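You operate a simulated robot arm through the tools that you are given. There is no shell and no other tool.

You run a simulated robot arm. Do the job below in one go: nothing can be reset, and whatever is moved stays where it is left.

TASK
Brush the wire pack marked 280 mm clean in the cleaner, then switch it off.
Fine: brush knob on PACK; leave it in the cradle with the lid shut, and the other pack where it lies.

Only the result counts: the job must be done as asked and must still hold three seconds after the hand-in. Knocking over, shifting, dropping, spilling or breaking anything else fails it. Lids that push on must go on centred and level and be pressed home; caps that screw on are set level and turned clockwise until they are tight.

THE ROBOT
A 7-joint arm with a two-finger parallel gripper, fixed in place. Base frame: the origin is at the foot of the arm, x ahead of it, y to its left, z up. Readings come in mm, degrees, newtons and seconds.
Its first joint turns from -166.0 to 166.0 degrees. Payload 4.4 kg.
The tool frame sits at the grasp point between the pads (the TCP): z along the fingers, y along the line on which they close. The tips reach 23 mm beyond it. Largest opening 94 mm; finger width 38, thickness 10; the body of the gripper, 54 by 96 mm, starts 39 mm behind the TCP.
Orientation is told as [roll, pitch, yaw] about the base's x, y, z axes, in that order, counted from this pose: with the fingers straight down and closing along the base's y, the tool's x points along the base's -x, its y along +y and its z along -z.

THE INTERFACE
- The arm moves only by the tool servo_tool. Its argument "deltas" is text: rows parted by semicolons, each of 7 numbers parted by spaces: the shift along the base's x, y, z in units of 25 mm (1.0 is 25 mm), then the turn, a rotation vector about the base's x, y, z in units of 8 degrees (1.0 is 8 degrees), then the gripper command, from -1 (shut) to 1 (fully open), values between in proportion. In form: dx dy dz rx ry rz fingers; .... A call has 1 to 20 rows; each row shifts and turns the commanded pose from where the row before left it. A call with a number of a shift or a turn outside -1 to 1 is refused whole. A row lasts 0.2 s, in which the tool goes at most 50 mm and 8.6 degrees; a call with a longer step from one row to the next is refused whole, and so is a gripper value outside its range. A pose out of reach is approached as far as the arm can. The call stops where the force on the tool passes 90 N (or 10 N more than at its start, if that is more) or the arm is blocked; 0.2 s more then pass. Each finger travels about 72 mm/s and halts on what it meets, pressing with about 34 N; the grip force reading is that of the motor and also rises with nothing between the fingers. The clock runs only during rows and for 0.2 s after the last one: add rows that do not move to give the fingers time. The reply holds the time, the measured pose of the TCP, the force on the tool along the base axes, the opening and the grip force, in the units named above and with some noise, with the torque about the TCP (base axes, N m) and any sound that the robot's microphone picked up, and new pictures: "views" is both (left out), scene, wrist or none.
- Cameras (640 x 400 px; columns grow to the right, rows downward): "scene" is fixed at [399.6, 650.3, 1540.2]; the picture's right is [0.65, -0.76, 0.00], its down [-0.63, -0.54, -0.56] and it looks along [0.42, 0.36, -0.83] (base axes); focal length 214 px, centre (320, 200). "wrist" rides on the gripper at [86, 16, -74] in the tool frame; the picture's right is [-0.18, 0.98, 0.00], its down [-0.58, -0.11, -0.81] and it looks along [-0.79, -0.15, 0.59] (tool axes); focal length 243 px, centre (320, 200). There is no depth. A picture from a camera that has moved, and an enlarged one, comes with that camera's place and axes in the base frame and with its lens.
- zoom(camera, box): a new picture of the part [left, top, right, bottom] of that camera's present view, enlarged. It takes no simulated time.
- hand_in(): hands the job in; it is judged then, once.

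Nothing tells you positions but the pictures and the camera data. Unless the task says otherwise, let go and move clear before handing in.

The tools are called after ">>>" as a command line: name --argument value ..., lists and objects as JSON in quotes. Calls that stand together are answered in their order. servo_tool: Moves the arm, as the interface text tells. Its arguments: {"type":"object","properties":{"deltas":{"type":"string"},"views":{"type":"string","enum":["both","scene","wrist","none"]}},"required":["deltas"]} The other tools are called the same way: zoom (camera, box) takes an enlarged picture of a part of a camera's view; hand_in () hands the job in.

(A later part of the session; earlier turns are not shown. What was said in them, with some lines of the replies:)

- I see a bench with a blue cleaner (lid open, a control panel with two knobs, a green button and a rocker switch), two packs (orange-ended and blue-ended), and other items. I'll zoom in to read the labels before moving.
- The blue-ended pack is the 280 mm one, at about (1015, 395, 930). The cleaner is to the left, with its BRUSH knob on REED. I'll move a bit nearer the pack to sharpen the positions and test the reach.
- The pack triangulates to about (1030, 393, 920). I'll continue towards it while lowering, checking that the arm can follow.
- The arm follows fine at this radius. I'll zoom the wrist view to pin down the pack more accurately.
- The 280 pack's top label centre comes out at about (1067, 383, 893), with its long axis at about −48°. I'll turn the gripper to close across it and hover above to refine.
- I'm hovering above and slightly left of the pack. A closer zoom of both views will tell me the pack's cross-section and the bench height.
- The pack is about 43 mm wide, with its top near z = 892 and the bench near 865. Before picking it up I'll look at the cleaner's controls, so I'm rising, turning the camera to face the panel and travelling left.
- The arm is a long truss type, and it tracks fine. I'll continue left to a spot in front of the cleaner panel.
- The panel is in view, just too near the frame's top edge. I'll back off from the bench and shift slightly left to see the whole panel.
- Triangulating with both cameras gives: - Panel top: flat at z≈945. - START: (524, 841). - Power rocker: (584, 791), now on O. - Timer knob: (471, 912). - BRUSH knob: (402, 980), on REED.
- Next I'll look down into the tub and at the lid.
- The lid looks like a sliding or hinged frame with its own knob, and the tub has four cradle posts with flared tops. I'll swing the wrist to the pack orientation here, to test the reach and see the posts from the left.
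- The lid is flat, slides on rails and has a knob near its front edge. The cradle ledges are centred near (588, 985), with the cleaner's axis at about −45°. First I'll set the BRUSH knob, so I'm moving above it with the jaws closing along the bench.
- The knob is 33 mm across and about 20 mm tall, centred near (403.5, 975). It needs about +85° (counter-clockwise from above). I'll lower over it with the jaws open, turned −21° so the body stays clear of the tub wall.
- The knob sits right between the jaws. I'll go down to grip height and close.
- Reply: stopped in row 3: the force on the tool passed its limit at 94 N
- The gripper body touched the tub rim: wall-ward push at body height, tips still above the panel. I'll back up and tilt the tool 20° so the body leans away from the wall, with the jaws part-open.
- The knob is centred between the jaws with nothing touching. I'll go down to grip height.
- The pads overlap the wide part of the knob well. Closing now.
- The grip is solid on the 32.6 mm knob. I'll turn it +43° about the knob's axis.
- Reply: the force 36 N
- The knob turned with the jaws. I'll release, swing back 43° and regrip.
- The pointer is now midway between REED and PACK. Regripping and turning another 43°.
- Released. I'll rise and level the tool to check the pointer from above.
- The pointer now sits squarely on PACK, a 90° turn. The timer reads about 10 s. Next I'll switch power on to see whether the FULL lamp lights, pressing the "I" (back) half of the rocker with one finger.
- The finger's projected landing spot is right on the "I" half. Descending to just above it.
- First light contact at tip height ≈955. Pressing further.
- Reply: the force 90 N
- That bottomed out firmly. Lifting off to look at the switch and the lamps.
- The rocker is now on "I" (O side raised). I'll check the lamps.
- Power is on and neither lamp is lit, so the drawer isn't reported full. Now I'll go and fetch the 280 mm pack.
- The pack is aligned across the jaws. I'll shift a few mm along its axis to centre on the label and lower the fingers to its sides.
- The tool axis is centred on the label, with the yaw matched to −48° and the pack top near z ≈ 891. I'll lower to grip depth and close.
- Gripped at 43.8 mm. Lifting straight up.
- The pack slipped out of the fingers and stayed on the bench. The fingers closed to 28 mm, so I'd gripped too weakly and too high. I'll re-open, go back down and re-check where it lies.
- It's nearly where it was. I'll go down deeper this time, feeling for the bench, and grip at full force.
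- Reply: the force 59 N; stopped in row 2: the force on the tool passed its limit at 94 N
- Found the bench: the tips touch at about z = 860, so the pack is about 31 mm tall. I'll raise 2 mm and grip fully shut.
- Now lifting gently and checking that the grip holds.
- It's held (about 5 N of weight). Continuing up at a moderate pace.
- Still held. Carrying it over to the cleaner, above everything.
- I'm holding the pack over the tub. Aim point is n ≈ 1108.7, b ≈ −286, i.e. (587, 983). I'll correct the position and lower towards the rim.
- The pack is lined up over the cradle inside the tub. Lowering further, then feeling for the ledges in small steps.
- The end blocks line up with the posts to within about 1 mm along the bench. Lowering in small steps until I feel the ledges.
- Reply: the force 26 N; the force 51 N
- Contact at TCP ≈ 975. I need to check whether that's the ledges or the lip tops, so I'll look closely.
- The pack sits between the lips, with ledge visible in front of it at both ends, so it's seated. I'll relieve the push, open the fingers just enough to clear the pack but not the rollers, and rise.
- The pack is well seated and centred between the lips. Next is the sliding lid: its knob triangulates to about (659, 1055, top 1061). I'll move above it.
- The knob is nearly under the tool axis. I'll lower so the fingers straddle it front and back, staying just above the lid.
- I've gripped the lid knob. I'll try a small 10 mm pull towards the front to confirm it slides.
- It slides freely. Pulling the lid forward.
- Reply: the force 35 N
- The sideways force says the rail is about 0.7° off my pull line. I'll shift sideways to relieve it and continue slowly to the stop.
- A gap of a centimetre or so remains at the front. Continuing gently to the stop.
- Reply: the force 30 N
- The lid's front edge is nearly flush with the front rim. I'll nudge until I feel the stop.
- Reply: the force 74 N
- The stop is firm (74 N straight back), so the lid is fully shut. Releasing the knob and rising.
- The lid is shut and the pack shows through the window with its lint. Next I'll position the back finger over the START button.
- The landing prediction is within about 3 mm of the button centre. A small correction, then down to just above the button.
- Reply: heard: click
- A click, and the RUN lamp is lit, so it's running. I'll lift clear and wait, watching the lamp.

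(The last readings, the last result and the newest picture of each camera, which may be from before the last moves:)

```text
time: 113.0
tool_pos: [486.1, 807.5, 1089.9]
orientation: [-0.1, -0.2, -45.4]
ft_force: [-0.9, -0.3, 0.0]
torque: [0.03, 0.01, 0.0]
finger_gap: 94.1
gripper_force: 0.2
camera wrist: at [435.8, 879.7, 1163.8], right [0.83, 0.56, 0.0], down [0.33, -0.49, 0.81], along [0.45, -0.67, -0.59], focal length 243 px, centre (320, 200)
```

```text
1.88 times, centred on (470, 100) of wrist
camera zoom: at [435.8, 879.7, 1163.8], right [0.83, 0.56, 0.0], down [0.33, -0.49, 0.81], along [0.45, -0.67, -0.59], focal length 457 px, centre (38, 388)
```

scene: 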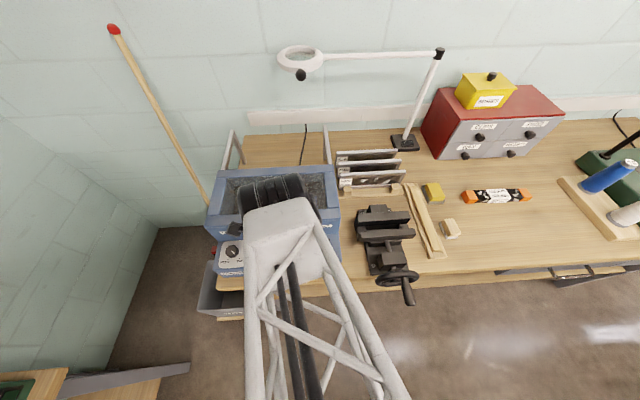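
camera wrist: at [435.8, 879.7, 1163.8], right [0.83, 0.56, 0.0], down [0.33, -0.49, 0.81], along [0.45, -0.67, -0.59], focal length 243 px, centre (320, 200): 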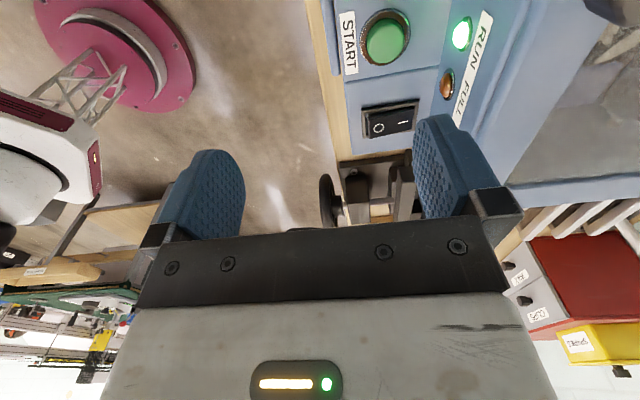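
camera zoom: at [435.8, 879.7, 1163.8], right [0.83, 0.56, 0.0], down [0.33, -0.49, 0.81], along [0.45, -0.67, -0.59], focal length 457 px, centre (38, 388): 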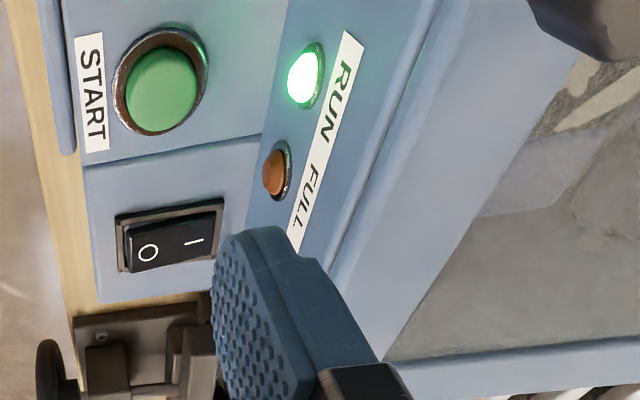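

>>> servo_tool --deltas "0 0 0 0 0 0 1; 0 0 0 0 0 0 1; 0 0 0 0 0 0 1; 0 0 0 0 0 0 1; 0 0 0 0 0 0 1; 0 0 0 0 0 0 1; 0 0 0 0 0 0 1; 0 0 0 0 0 0 1; 0 0 0 0 0 0 1; 0 0 0 0 0 0 1; 0 0 0 0 0 0 1; 0 0 0 0 0 0 1; 0 0 0 0 0 0 1; 0 0 0 0 0 0 1; 0 0 0 0 0 0 1; 0 0 0 0 0 0 1; 0 0 0 0 0 0 1; 0 0 0 0 0 0 1; 0 0 0 0 0 0 1; 0 0 0 0 0 0 1" --views "wrist"

>>> servo_tool --deltas "0 0 0 0 0 0 1; 0 0 0 0 0 0 1; 0 0 0 0 0 0 1; 0 0 0 0 0 0 1; 0 0 0 0 0 0 1; 0 0 0 0 0 0 1; 0 0 0 0 0 0 1; 0 0 0 0 0 0 1; 0 0 0 0 0 0 1; 0 0 0 0 0 0 1; 0 0 0 0 0 0 1; 0 0 0 0 0 0 1; 0 0 0 0 0 0 1; 0 0 0 0 0 0 1; 0 0 0 0 0 0 1; 0 0 0 0 0 0 1; 0 0 0 0 0 0 1; 0 0 0 0 0 0 1; 0 0 0 0 0 0 1; 0 0 0 0 0 0 1" --views "wrist"

```text
time: 117.2
tool_pos: [486.3, 806.4, 1089.8]
orientation: [-0.2, -0.3, -45.3]
ft_force: [0.4, -0.6, 0.0]
torque: [-0.01, 0.02, -0.01]
finger_gap: 94.0
gripper_force: 0.1
camera wrist: at [435.8, 879.7, 1163.8], right [0.83, 0.56, 0.0], down [0.33, -0.49, 0.81], along [0.45, -0.67, -0.59], focal length 243 px, centre (320, 200)
```

wrist: 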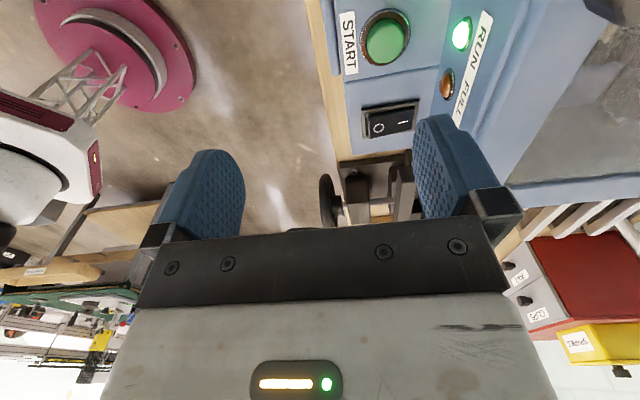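

```text
time: 121.3
tool_pos: [485.2, 808.2, 1088.8]
orientation: [-0.1, -0.3, -45.3]
ft_force: [0.1, -0.5, 0.2]
torque: [0.01, 0.0, 0.0]
finger_gap: 94.2
gripper_force: 0.0
camera wrist: at [435.8, 879.7, 1163.9], right [0.83, 0.56, 0.0], down [0.33, -0.49, 0.81], along [0.45, -0.67, -0.59], focal length 243 px, centre (320, 200)
```

wrist: 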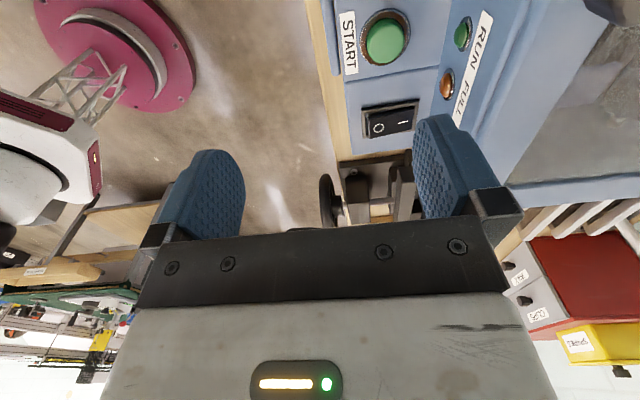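

The RUN lamp has gone out, so the cycle is finished. I'll go above the window to inspect the pack for leftover lint.

>>> servo_tool --deltas "0 0 1 0 0 0 1; 0 0 1 0 0 0 1; 0 0 1 0 0 0 1; 0.5 0.8 0.3 0 0 0 1; 0.5 0.8 0.3 0 0 0 1; 0.5 0.8 0.3 0 0 0 1; 0.5 0.8 0.3 0 0 0 1; 0.5 0.8 0 0 0 0 1; 0.5 0.8 0 0 0 0 1; 0.5 0.8 0 0 0 0 1; 0 0.8 0 0 0 0 1; 0 0.8 0 0 0 0 1; 0 0 0 0 0 0 1"

>>> zoom --camera "wrist" --box '[200, 0, 480, 180]'

>>> zoom --camera "scene" --box '[200, 150, 350, 290]'

```text
time: 124.2
tool_pos: [573.3, 987.1, 1195.7]
orientation: [-0.1, -0.4, -45.4]
ft_force: [-0.2, 0.2, -0.3]
torque: [0.0, -0.04, -0.03]
finger_gap: 94.0
gripper_force: 0.1
camera wrist: at [522.6, 1059.4, 1269.1], right [0.83, 0.56, 0.0], down [0.33, -0.49, 0.81], along [0.45, -0.67, -0.59], focal length 243 px, centre (320, 200)
```

scene: 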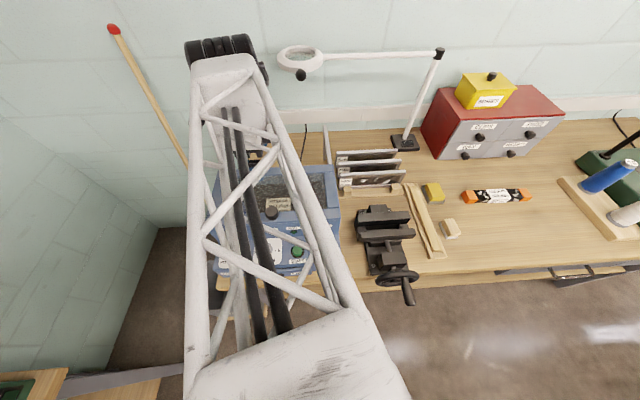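
wrist: 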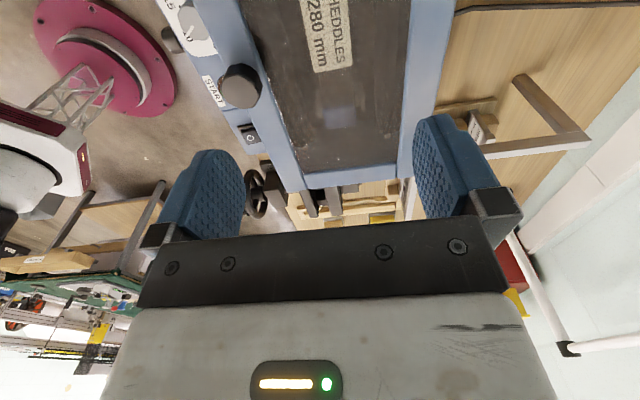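

```text
2.22 times, centred on (340, 90) of wrist
camera zoom: at [522.6, 1059.4, 1269.1], right [0.83, 0.56, 0.0], down [0.33, -0.49, 0.81], along [0.45, -0.67, -0.59], focal length 539 px, centre (276, 444)
```

zoom: 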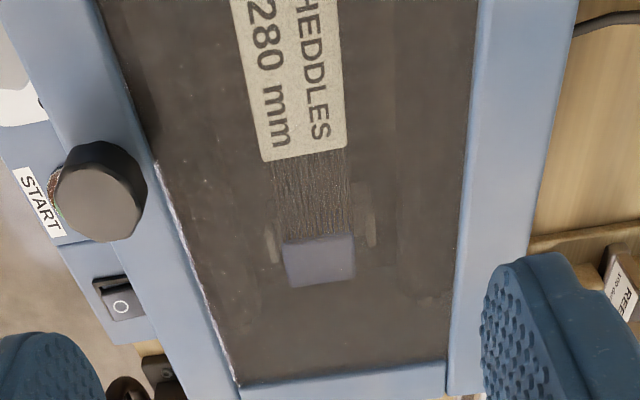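

```text
2.86 times, centred on (275, 220) of scene
camera zoom: at [399.6, 650.3, 1540.2], right [0.65, -0.76, 0.0], down [-0.63, -0.54, -0.56], along [0.42, 0.36, -0.83], focal length 613 px, centre (449, 143)
```

zoom: 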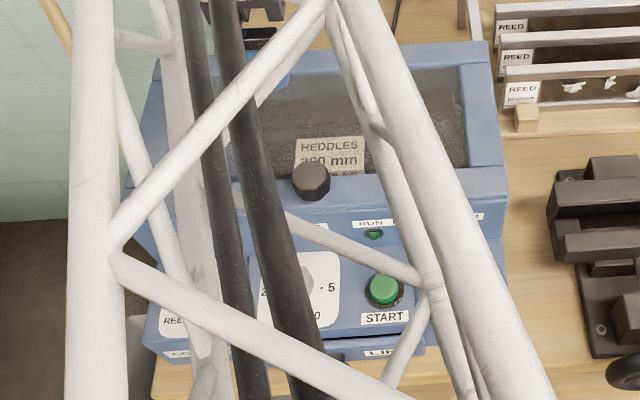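

The right half looks clean. Now the left half.

>>> servo_tool --deltas "-0.7 0.7 0 0 0 0 1; -0.7 0.7 0 0 0 0 1; -0.7 0.7 0 0 0 0 1; -0.7 0.7 0 0 0 0 1; -0.6 0.6 0 0 0 0 1; 0 0 0 0 0 0 1"

>>> zoom --camera "wrist" --box '[200, 0, 480, 180]'

>>> zoom --camera "scene" --box '[200, 150, 350, 290]'

```text
time: 125.5
tool_pos: [488.6, 1070.3, 1194.8]
orientation: [-0.1, -0.3, -45.4]
ft_force: [-0.6, 0.9, 0.6]
torque: [0.01, -0.01, 0.01]
finger_gap: 93.7
gripper_force: 0.0
camera wrist: at [437.7, 1143.4, 1269.5], right [0.83, 0.56, 0.0], down [0.33, -0.49, 0.81], along [0.45, -0.67, -0.59], focal length 243 px, centre (320, 200)
```

scene: 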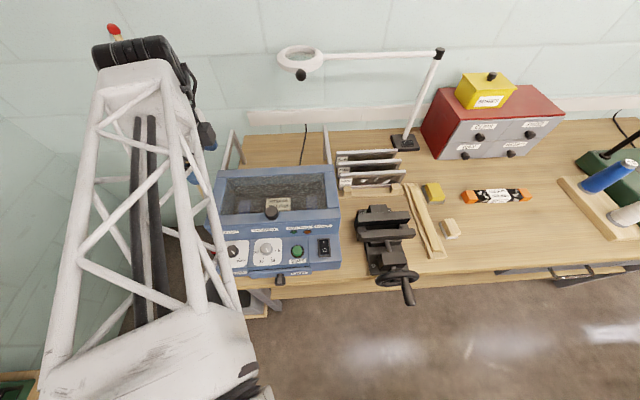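
wrist: 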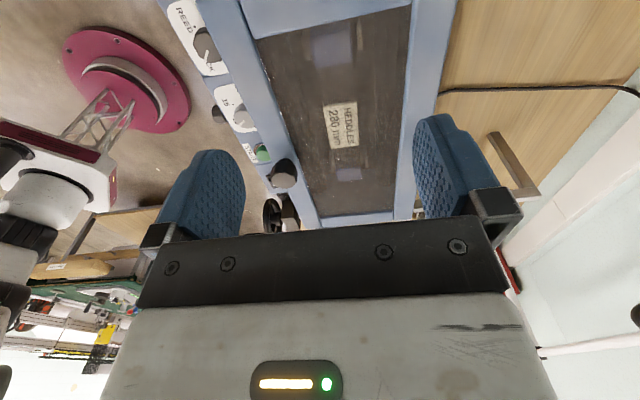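

```text
2.22 times, centred on (340, 90) of wrist
camera zoom: at [437.7, 1143.4, 1269.5], right [0.83, 0.56, 0.0], down [0.33, -0.49, 0.81], along [0.45, -0.67, -0.59], focal length 539 px, centre (276, 444)
```

zoom: 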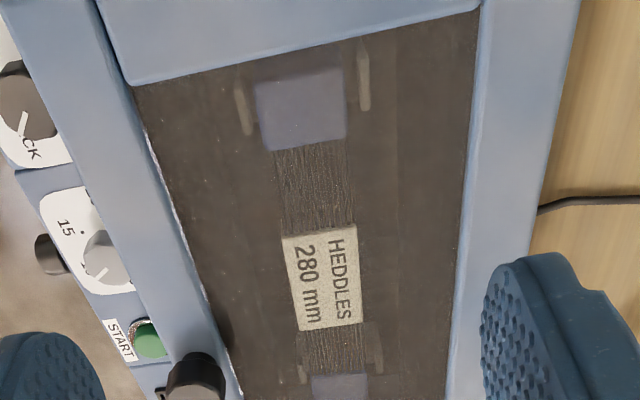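

```text
2.86 times, centred on (275, 220) of scene
camera zoom: at [399.6, 650.3, 1540.2], right [0.65, -0.76, 0.0], down [-0.63, -0.54, -0.56], along [0.42, 0.36, -0.83], focal length 613 px, centre (449, 143)
```

zoom: 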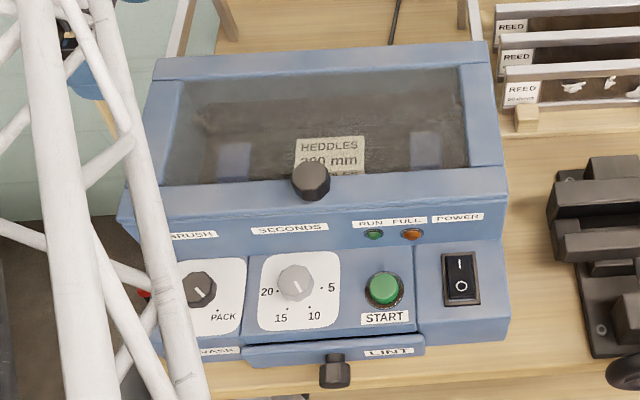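

All visible lint is gone. I'll zoom the scene view to double-check the pack's front side and the FULL lamp.

>>> zoom --camera "scene" --box '[235, 180, 325, 225]'

>>> zoom --camera "scene" --box '[280, 220, 330, 262]'

```text
7.11 times, centred on (280, 202) of scene
camera zoom: at [399.6, 650.3, 1540.2], right [0.65, -0.76, 0.0], down [-0.63, -0.54, -0.56], along [0.42, 0.36, -0.83], focal length 1525 px, centre (604, 182)
```

zoom: 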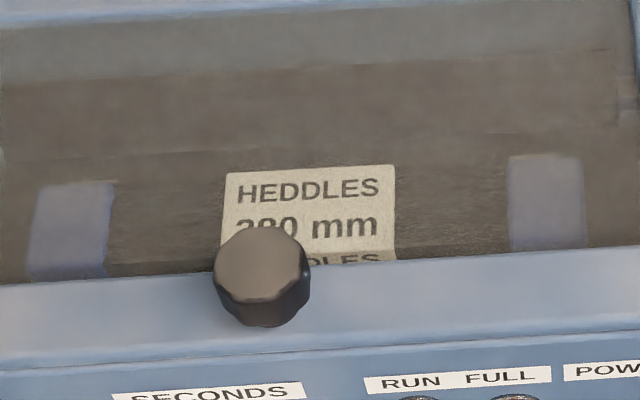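

```text
9.52 times, centred on (305, 241) of scene
camera zoom: at [399.6, 650.3, 1540.2], right [0.65, -0.76, 0.0], down [-0.63, -0.54, -0.56], along [0.42, 0.36, -0.83], focal length 2043 px, centre (463, -190)
```

zoom: 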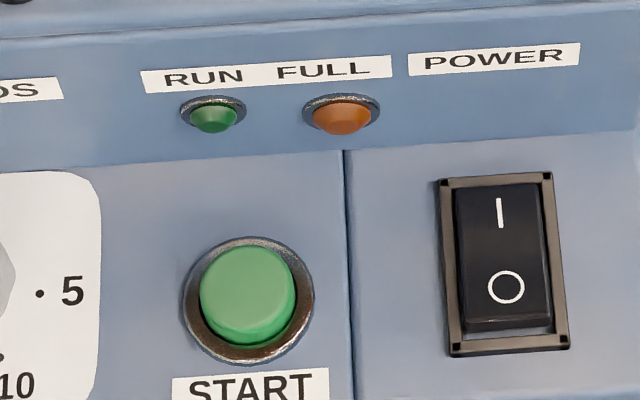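

>>> zoom --camera "wrist" --box '[295, 20, 395, 120]'

>>> zoom --camera "wrist" --box '[300, 110, 400, 200]'

```text
4.00 times, centred on (345, 70) of wrist
camera zoom: at [437.7, 1143.4, 1269.5], right [0.83, 0.56, 0.0], down [0.33, -0.49, 0.81], along [0.45, -0.67, -0.59], focal length 970 px, centre (220, 720)
```

zoom: 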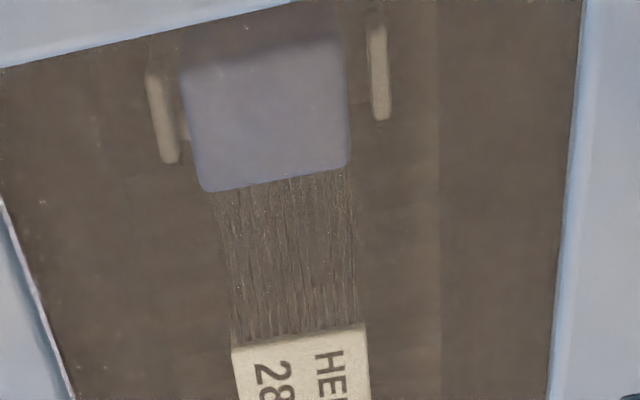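

```text
4.44 times, centred on (350, 155) of wrist
camera zoom: at [437.7, 1143.4, 1269.5], right [0.83, 0.56, 0.0], down [0.33, -0.49, 0.81], along [0.45, -0.67, -0.59], focal length 1078 px, centre (187, 400)
```

zoom: 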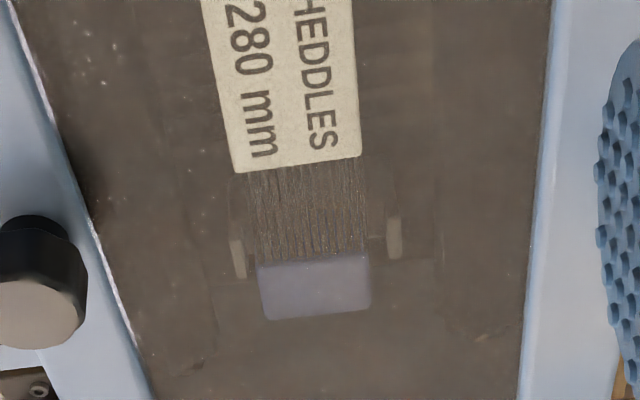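

The pack is clean from end to end. Now I'll switch the power off by pressing the "O" (front) half of the rocker.

>>> servo_tool --deltas "0.141 -0.934 0 0 0 0 1; 0.141 -0.934 0 0 0 0 1; 0.141 -0.934 0 0 0 0 1; 0.141 -0.934 0 0 0 0 1; 0.141 -0.934 0 0 0 0 1; 0.141 -0.934 0 0 0 0 1; 0.141 -0.934 0 0 0 0 1; 0.141 -0.934 0 0 0 0 1; 0.141 -0.934 0 0 0 0 1; 0.141 -0.934 0 0 0 0 1; 0.141 -0.934 0 0 0 0 1; 0.141 -0.934 0 0 0 0 1; 0.141 -0.934 0 0 0 0 1; 0.141 -0.934 0 0 0 0 1; 0 0 -1 0 0 0 1; 0 0 -1 0 0 0 1; 0 0 -1 0 0 0 1; 0 0 -1 0 0 0 1; 0 0 0 0 0 0 1" --views "wrist"

>>> zoom --camera "wrist" --box '[300, 0, 480, 120]'

```text
time: 129.6
tool_pos: [536.2, 744.9, 1094.9]
orientation: [-0.2, -0.3, -45.3]
ft_force: [0.0, 0.4, 0.2]
torque: [-0.01, 0.03, 0.0]
finger_gap: 94.2
gripper_force: 0.0
camera wrist: at [486.3, 816.8, 1169.2], right [0.83, 0.56, 0.0], down [0.33, -0.49, 0.81], along [0.45, -0.67, -0.59], focal length 243 px, centre (320, 200)
```

wrist: 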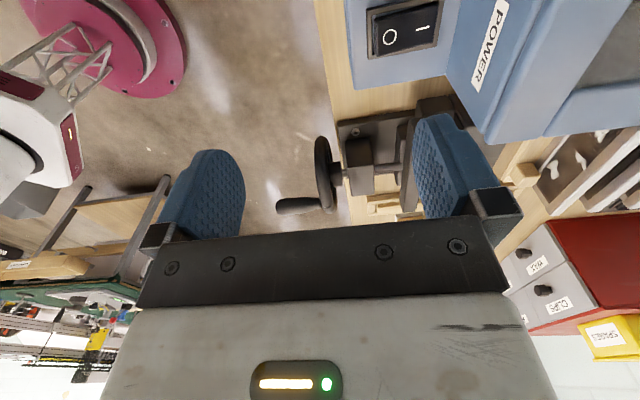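

```text
3.33 times, centred on (390, 60) of wrist
camera zoom: at [486.3, 816.8, 1169.2], right [0.83, 0.56, 0.0], down [0.33, -0.49, 0.81], along [0.45, -0.67, -0.59], focal length 809 px, centre (87, 667)
```

zoom: 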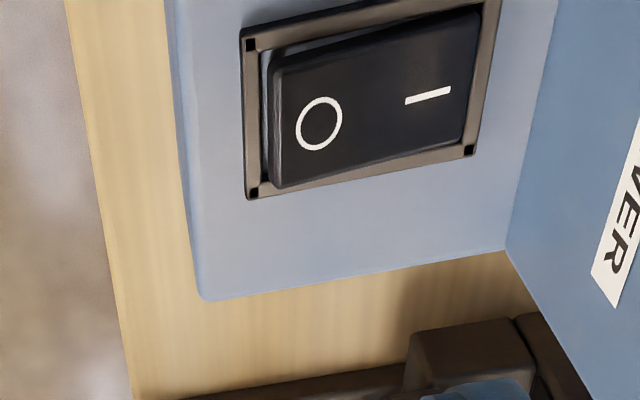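

The landing spot is right on the O half. Descending.

>>> servo_tool --deltas "0 0 -1 0 0 0 1; 0 0 -1 0 0 0 1; 0 0 -1 0 0 0 1; 0 0 -1 0 0 0 1; 0 0 -0.2 0 0 0 1; 0 0 0 0 0 0 1" --views "wrist"

>>> servo_tool --deltas "0 0 -0.1 0 0 0 1; 0 0 -0.1 0 0 0 1; 0 0 -0.06 0 0 0 1; 0 0 0 0 0 0 1" --views "wrist"

```text
time: 130.9
tool_pos: [535.8, 744.7, 988.7]
orientation: [-0.2, -0.3, -45.3]
ft_force: [0.0, 0.0, 0.8]
torque: [-0.04, -0.01, 0.0]
finger_gap: 94.1
gripper_force: 0.0
camera wrist: at [486.9, 816.7, 1063.9], right [0.83, 0.56, 0.0], down [0.33, -0.49, 0.81], along [0.45, -0.67, -0.59], focal length 243 px, centre (320, 200)
```

wrist: 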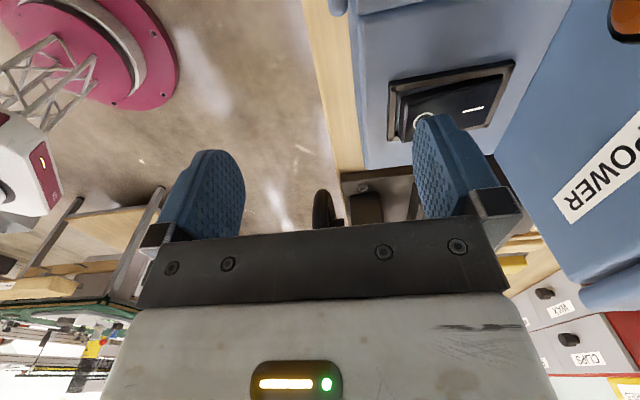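

```text
time: 131.9
tool_pos: [536.7, 743.3, 982.6]
orientation: [-0.1, -0.2, -45.2]
ft_force: [0.4, 0.6, -0.3]
torque: [0.04, -0.05, -0.01]
finger_gap: 94.0
gripper_force: 0.0
camera wrist: at [487.0, 816.6, 1057.6], right [0.83, 0.56, 0.0], down [0.33, -0.49, 0.81], along [0.45, -0.67, -0.59], focal length 243 px, centre (320, 200)
```

wrist: 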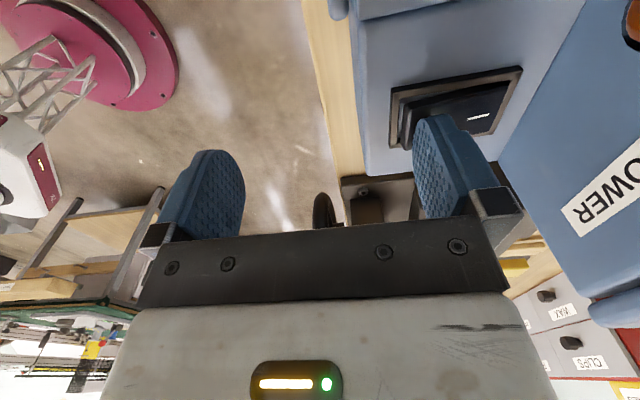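

>>> servo_tool --deltas "0 0 -0.1 0 0 0 1; 0 0 -0.08 0 0 0 1; 0 0 0 0 0 0 1" --views "wrist"

>>> servo_tool --deltas "0 0 -0.08 0 0 0 1; 0 0 -0.06 0 0 0 1; 0 0 0 0 0 0 1" --views "wrist"

```text
time: 132.8
tool_pos: [537.0, 744.5, 978.0]
orientation: [-0.1, -0.3, -45.3]
ft_force: [-0.4, -0.1, -0.7]
torque: [0.03, 0.02, -0.01]
finger_gap: 94.1
gripper_force: 0.0
camera wrist: at [487.0, 816.6, 1053.2], right [0.83, 0.56, 0.0], down [0.33, -0.49, 0.81], along [0.45, -0.67, -0.59], focal length 243 px, centre (320, 200)
```

wrist: 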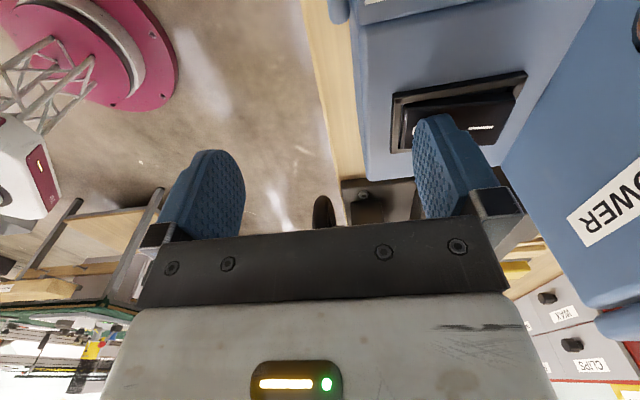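

```text
time: 133.6
tool_pos: [538.1, 744.9, 978.0]
orientation: [0.1, -0.2, -45.3]
ft_force: [-3.5, -1.0, 28.5]
torque: [1.42, -0.77, 0.12]
finger_gap: 93.3
gripper_force: 0.0
camera wrist: at [487.1, 816.6, 1052.3], right [0.83, 0.56, 0.0], down [0.33, -0.49, 0.81], along [0.45, -0.67, -0.59], focal length 243 px, centre (320, 200)
```

wrist: 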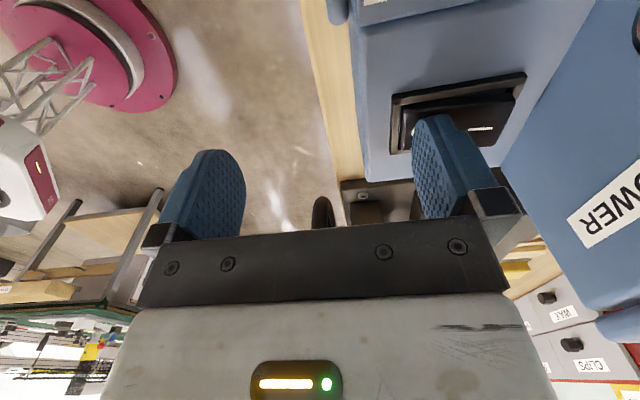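

>>> servo_tool --deltas "0 0 -0.06 0 0 0 1; 0 0 0 0 0 0 1; 0 0 0.5 0 0 0 1; 0 0 1 0 0 0 1; 0 0 1 0 0 0 1; -0.3 -0.3 1 0 0 0 1; 0 0 0 0 0 0 1"

>>> zoom --camera "wrist" --box '[320, 0, 500, 120]'

```text
time: 135.2
tool_pos: [528.3, 735.7, 1060.6]
orientation: [-0.1, -0.2, -45.3]
ft_force: [-0.2, 1.1, 0.6]
torque: [-0.02, 0.0, 0.02]
finger_gap: 94.3
gripper_force: 0.1
camera wrist: at [479.6, 808.0, 1136.2], right [0.83, 0.56, 0.0], down [0.33, -0.49, 0.81], along [0.45, -0.67, -0.59], focal length 243 px, centre (320, 200)
```

scene: 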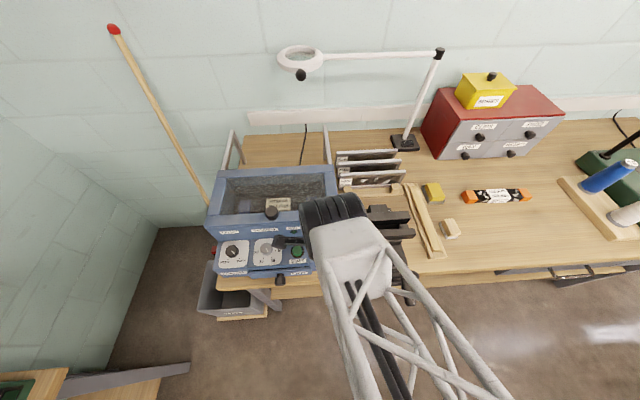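
wrist: 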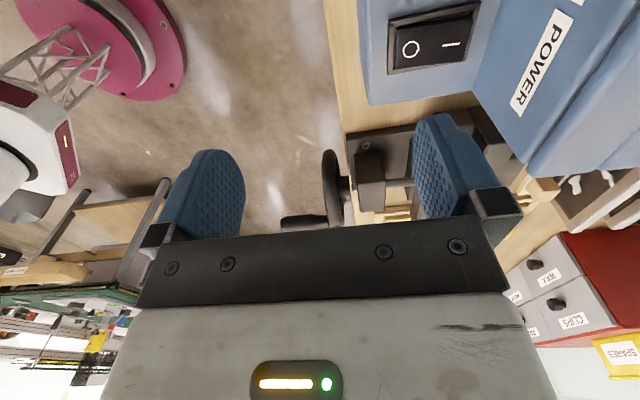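

```text
3.33 times, centred on (410, 60) of wrist
camera zoom: at [479.6, 808.0, 1136.2], right [0.83, 0.56, 0.0], down [0.33, -0.49, 0.81], along [0.45, -0.67, -0.59], focal length 809 px, centre (20, 667)
```

zoom: 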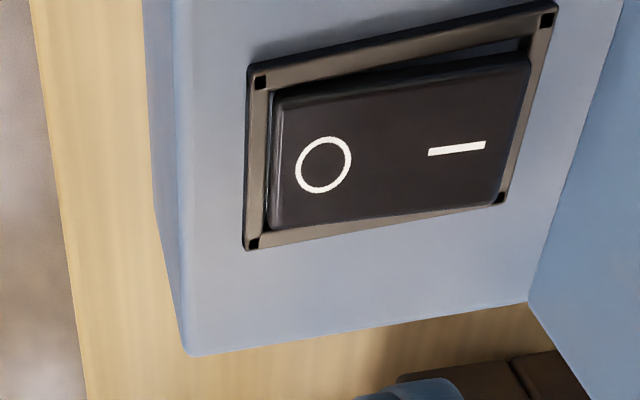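

The O side is now pressed in and the I side raised, so it's off. I'll move the arm clear and make a final check.

>>> servo_tool --deltas "0 0 1 0 0 0 1; 0 0 1 0 0 0 1; 0 0 1 0 0 0 1; 0 0 1 0 0 0 1; 0 0 1 0 0 0 1; 0 0 1 0 0 0 1; 0 0 1 0 0 0 1; 0 0 1 0 0 0 1; 0.6 -1 0 0 0 0 1; 0.6 -1 0 0 0 0 1; 0.6 -1 0 0 0 0 1; 0.6 -1 0 0 0 0 1; 0.6 -1 0 0 0 0 1; 0.6 -1 0 0 0 0 1; 0.6 -1 0 0 0 0 1; 0.6 -1 0 0 0 0 1; 0.6 -1 0 0 0 0 1; 0.6 -1 0 0 0 0 1; 0.6 -1 0 0 0 0 1; 0 0 0 0 0 0 1"

>>> zoom --camera "scene" --box '[200, 150, 350, 290]'

>>> zoom --camera "scene" --box '[280, 220, 340, 275]'

>>> zoom --camera "scene" --box '[210, 225, 290, 285]'

>>> zoom --camera "scene" --box '[330, 130, 560, 270]'

```text
time: 139.3
tool_pos: [694.5, 460.4, 1259.8]
orientation: [-0.1, -0.2, -45.4]
ft_force: [0.2, 0.6, 0.3]
torque: [-0.03, -0.05, 0.01]
finger_gap: 94.0
gripper_force: 0.1
camera wrist: at [644.9, 534.0, 1335.6], right [0.83, 0.56, 0.0], down [0.33, -0.49, 0.81], along [0.45, -0.67, -0.59], focal length 243 px, centre (320, 200)
```

scene: 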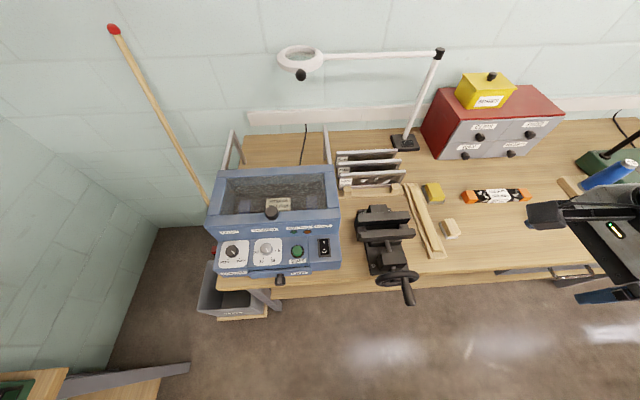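
wrist: 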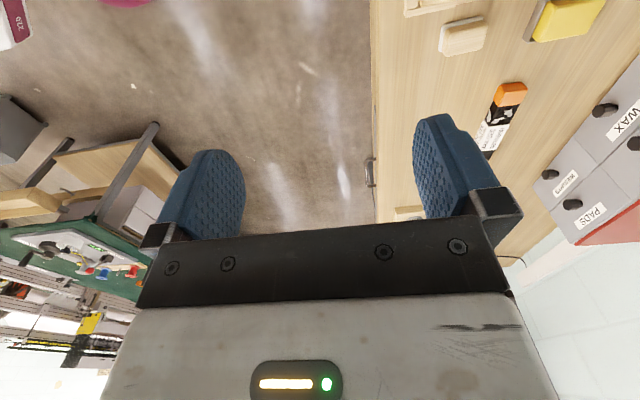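

```text
2.86 times, centred on (275, 220) of scene
camera zoom: at [399.6, 650.3, 1540.2], right [0.65, -0.76, 0.0], down [-0.63, -0.54, -0.56], along [0.42, 0.36, -0.83], focal length 613 px, centre (449, 143)
```

zoom: 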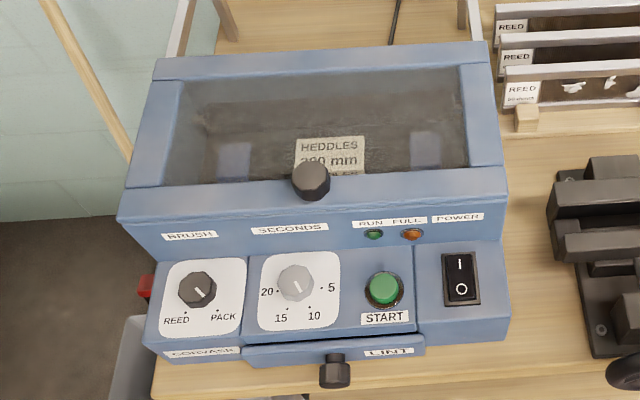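

```text
7.27 times, centred on (310, 248) of scene
camera zoom: at [399.6, 650.3, 1540.2], right [0.65, -0.76, 0.0], down [-0.63, -0.54, -0.56], along [0.42, 0.36, -0.83], focal length 1560 px, centre (393, -146)
```

zoom: 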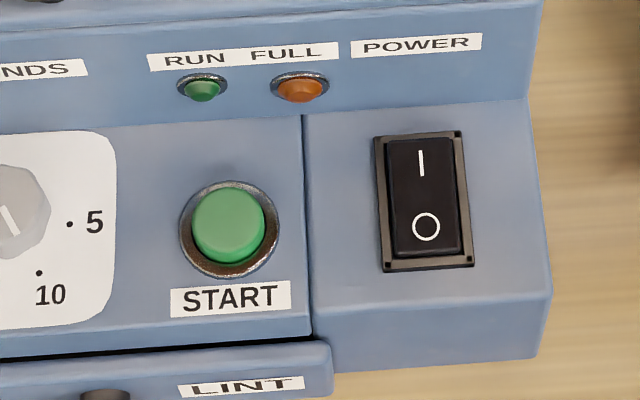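

```text
6.67 times, centred on (250, 255) of scene
camera zoom: at [399.6, 650.3, 1540.2], right [0.65, -0.76, 0.0], down [-0.63, -0.54, -0.56], along [0.42, 0.36, -0.83], focal length 1430 px, centre (787, -167)
```

zoom: 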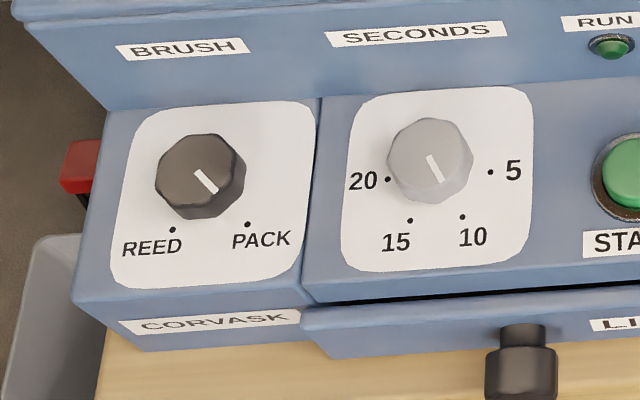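

```text
2.78 times, centred on (445, 200) of scene
camera zoom: at [399.6, 650.3, 1540.2], right [0.65, -0.76, 0.0], down [-0.63, -0.54, -0.56], along [0.42, 0.36, -0.83], focal length 597 px, centre (-28, 200)
```

zoom: 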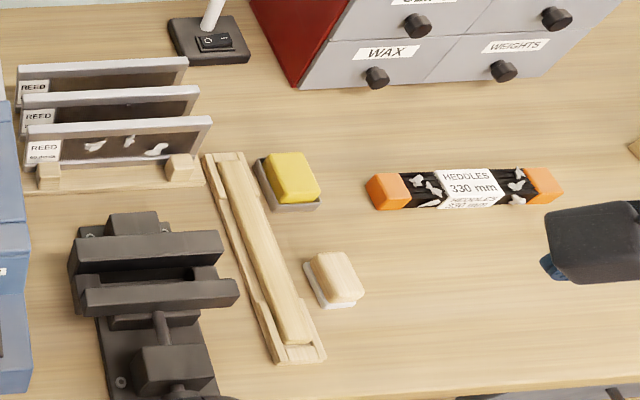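

>>> zoom --camera "scene" --box '[312, 232, 336, 260]'

```text
14.29 times, centred on (324, 246) of scene
camera zoom: at [399.6, 650.3, 1540.2], right [0.65, -0.76, 0.0], down [-0.63, -0.54, -0.56], along [0.42, 0.36, -0.83], focal length 3064 px, centre (263, -457)
```

zoom: 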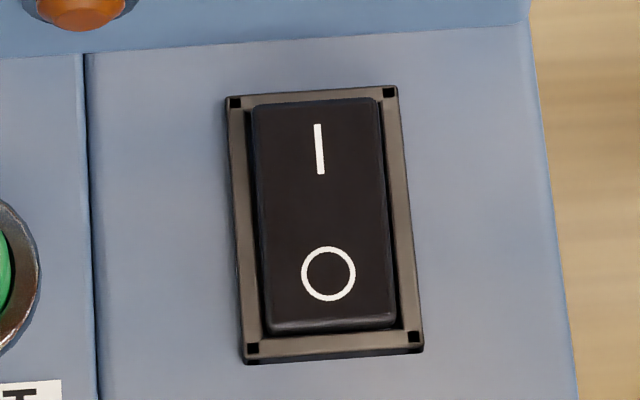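

Final state:
- The power rocker is on O and the lamps are out.
- The BRUSH knob is on PACK.
- The lid is shut over the clean 280 mm pack in the cradle.
- The 330 mm pack is where it was, and the arm is clear with the gripper empty.

Handing in.

>>> hand_in

```text
The job is handed in.
```

The 280 mm wire pack is brushed clean and sitting in the cradle with the lid shut, and the cleaner is switched off. The job is handed in.

- **Brushing:** I turned the BRUSH knob from REED to PACK and ran one cycle of about 10 s on the timer setting I found. Looking through the window afterwards, I saw no lint on either half. The lid's front frame hides part of the pack's front side, so I couldn't check that part.
- **Other pack:** the 330 mm pack is where it was.
- **Contacts along the way:** The gripper hit the tub rim once at about 94 N before I tilted it clear. The fingers also hit the bench once at about 94 N while I felt for its height. On the first lift the 280 mm pack slipped out of the fingers back onto the bench, so I gripped it again lower down. Nothing looked shifted or damaged afterwards.
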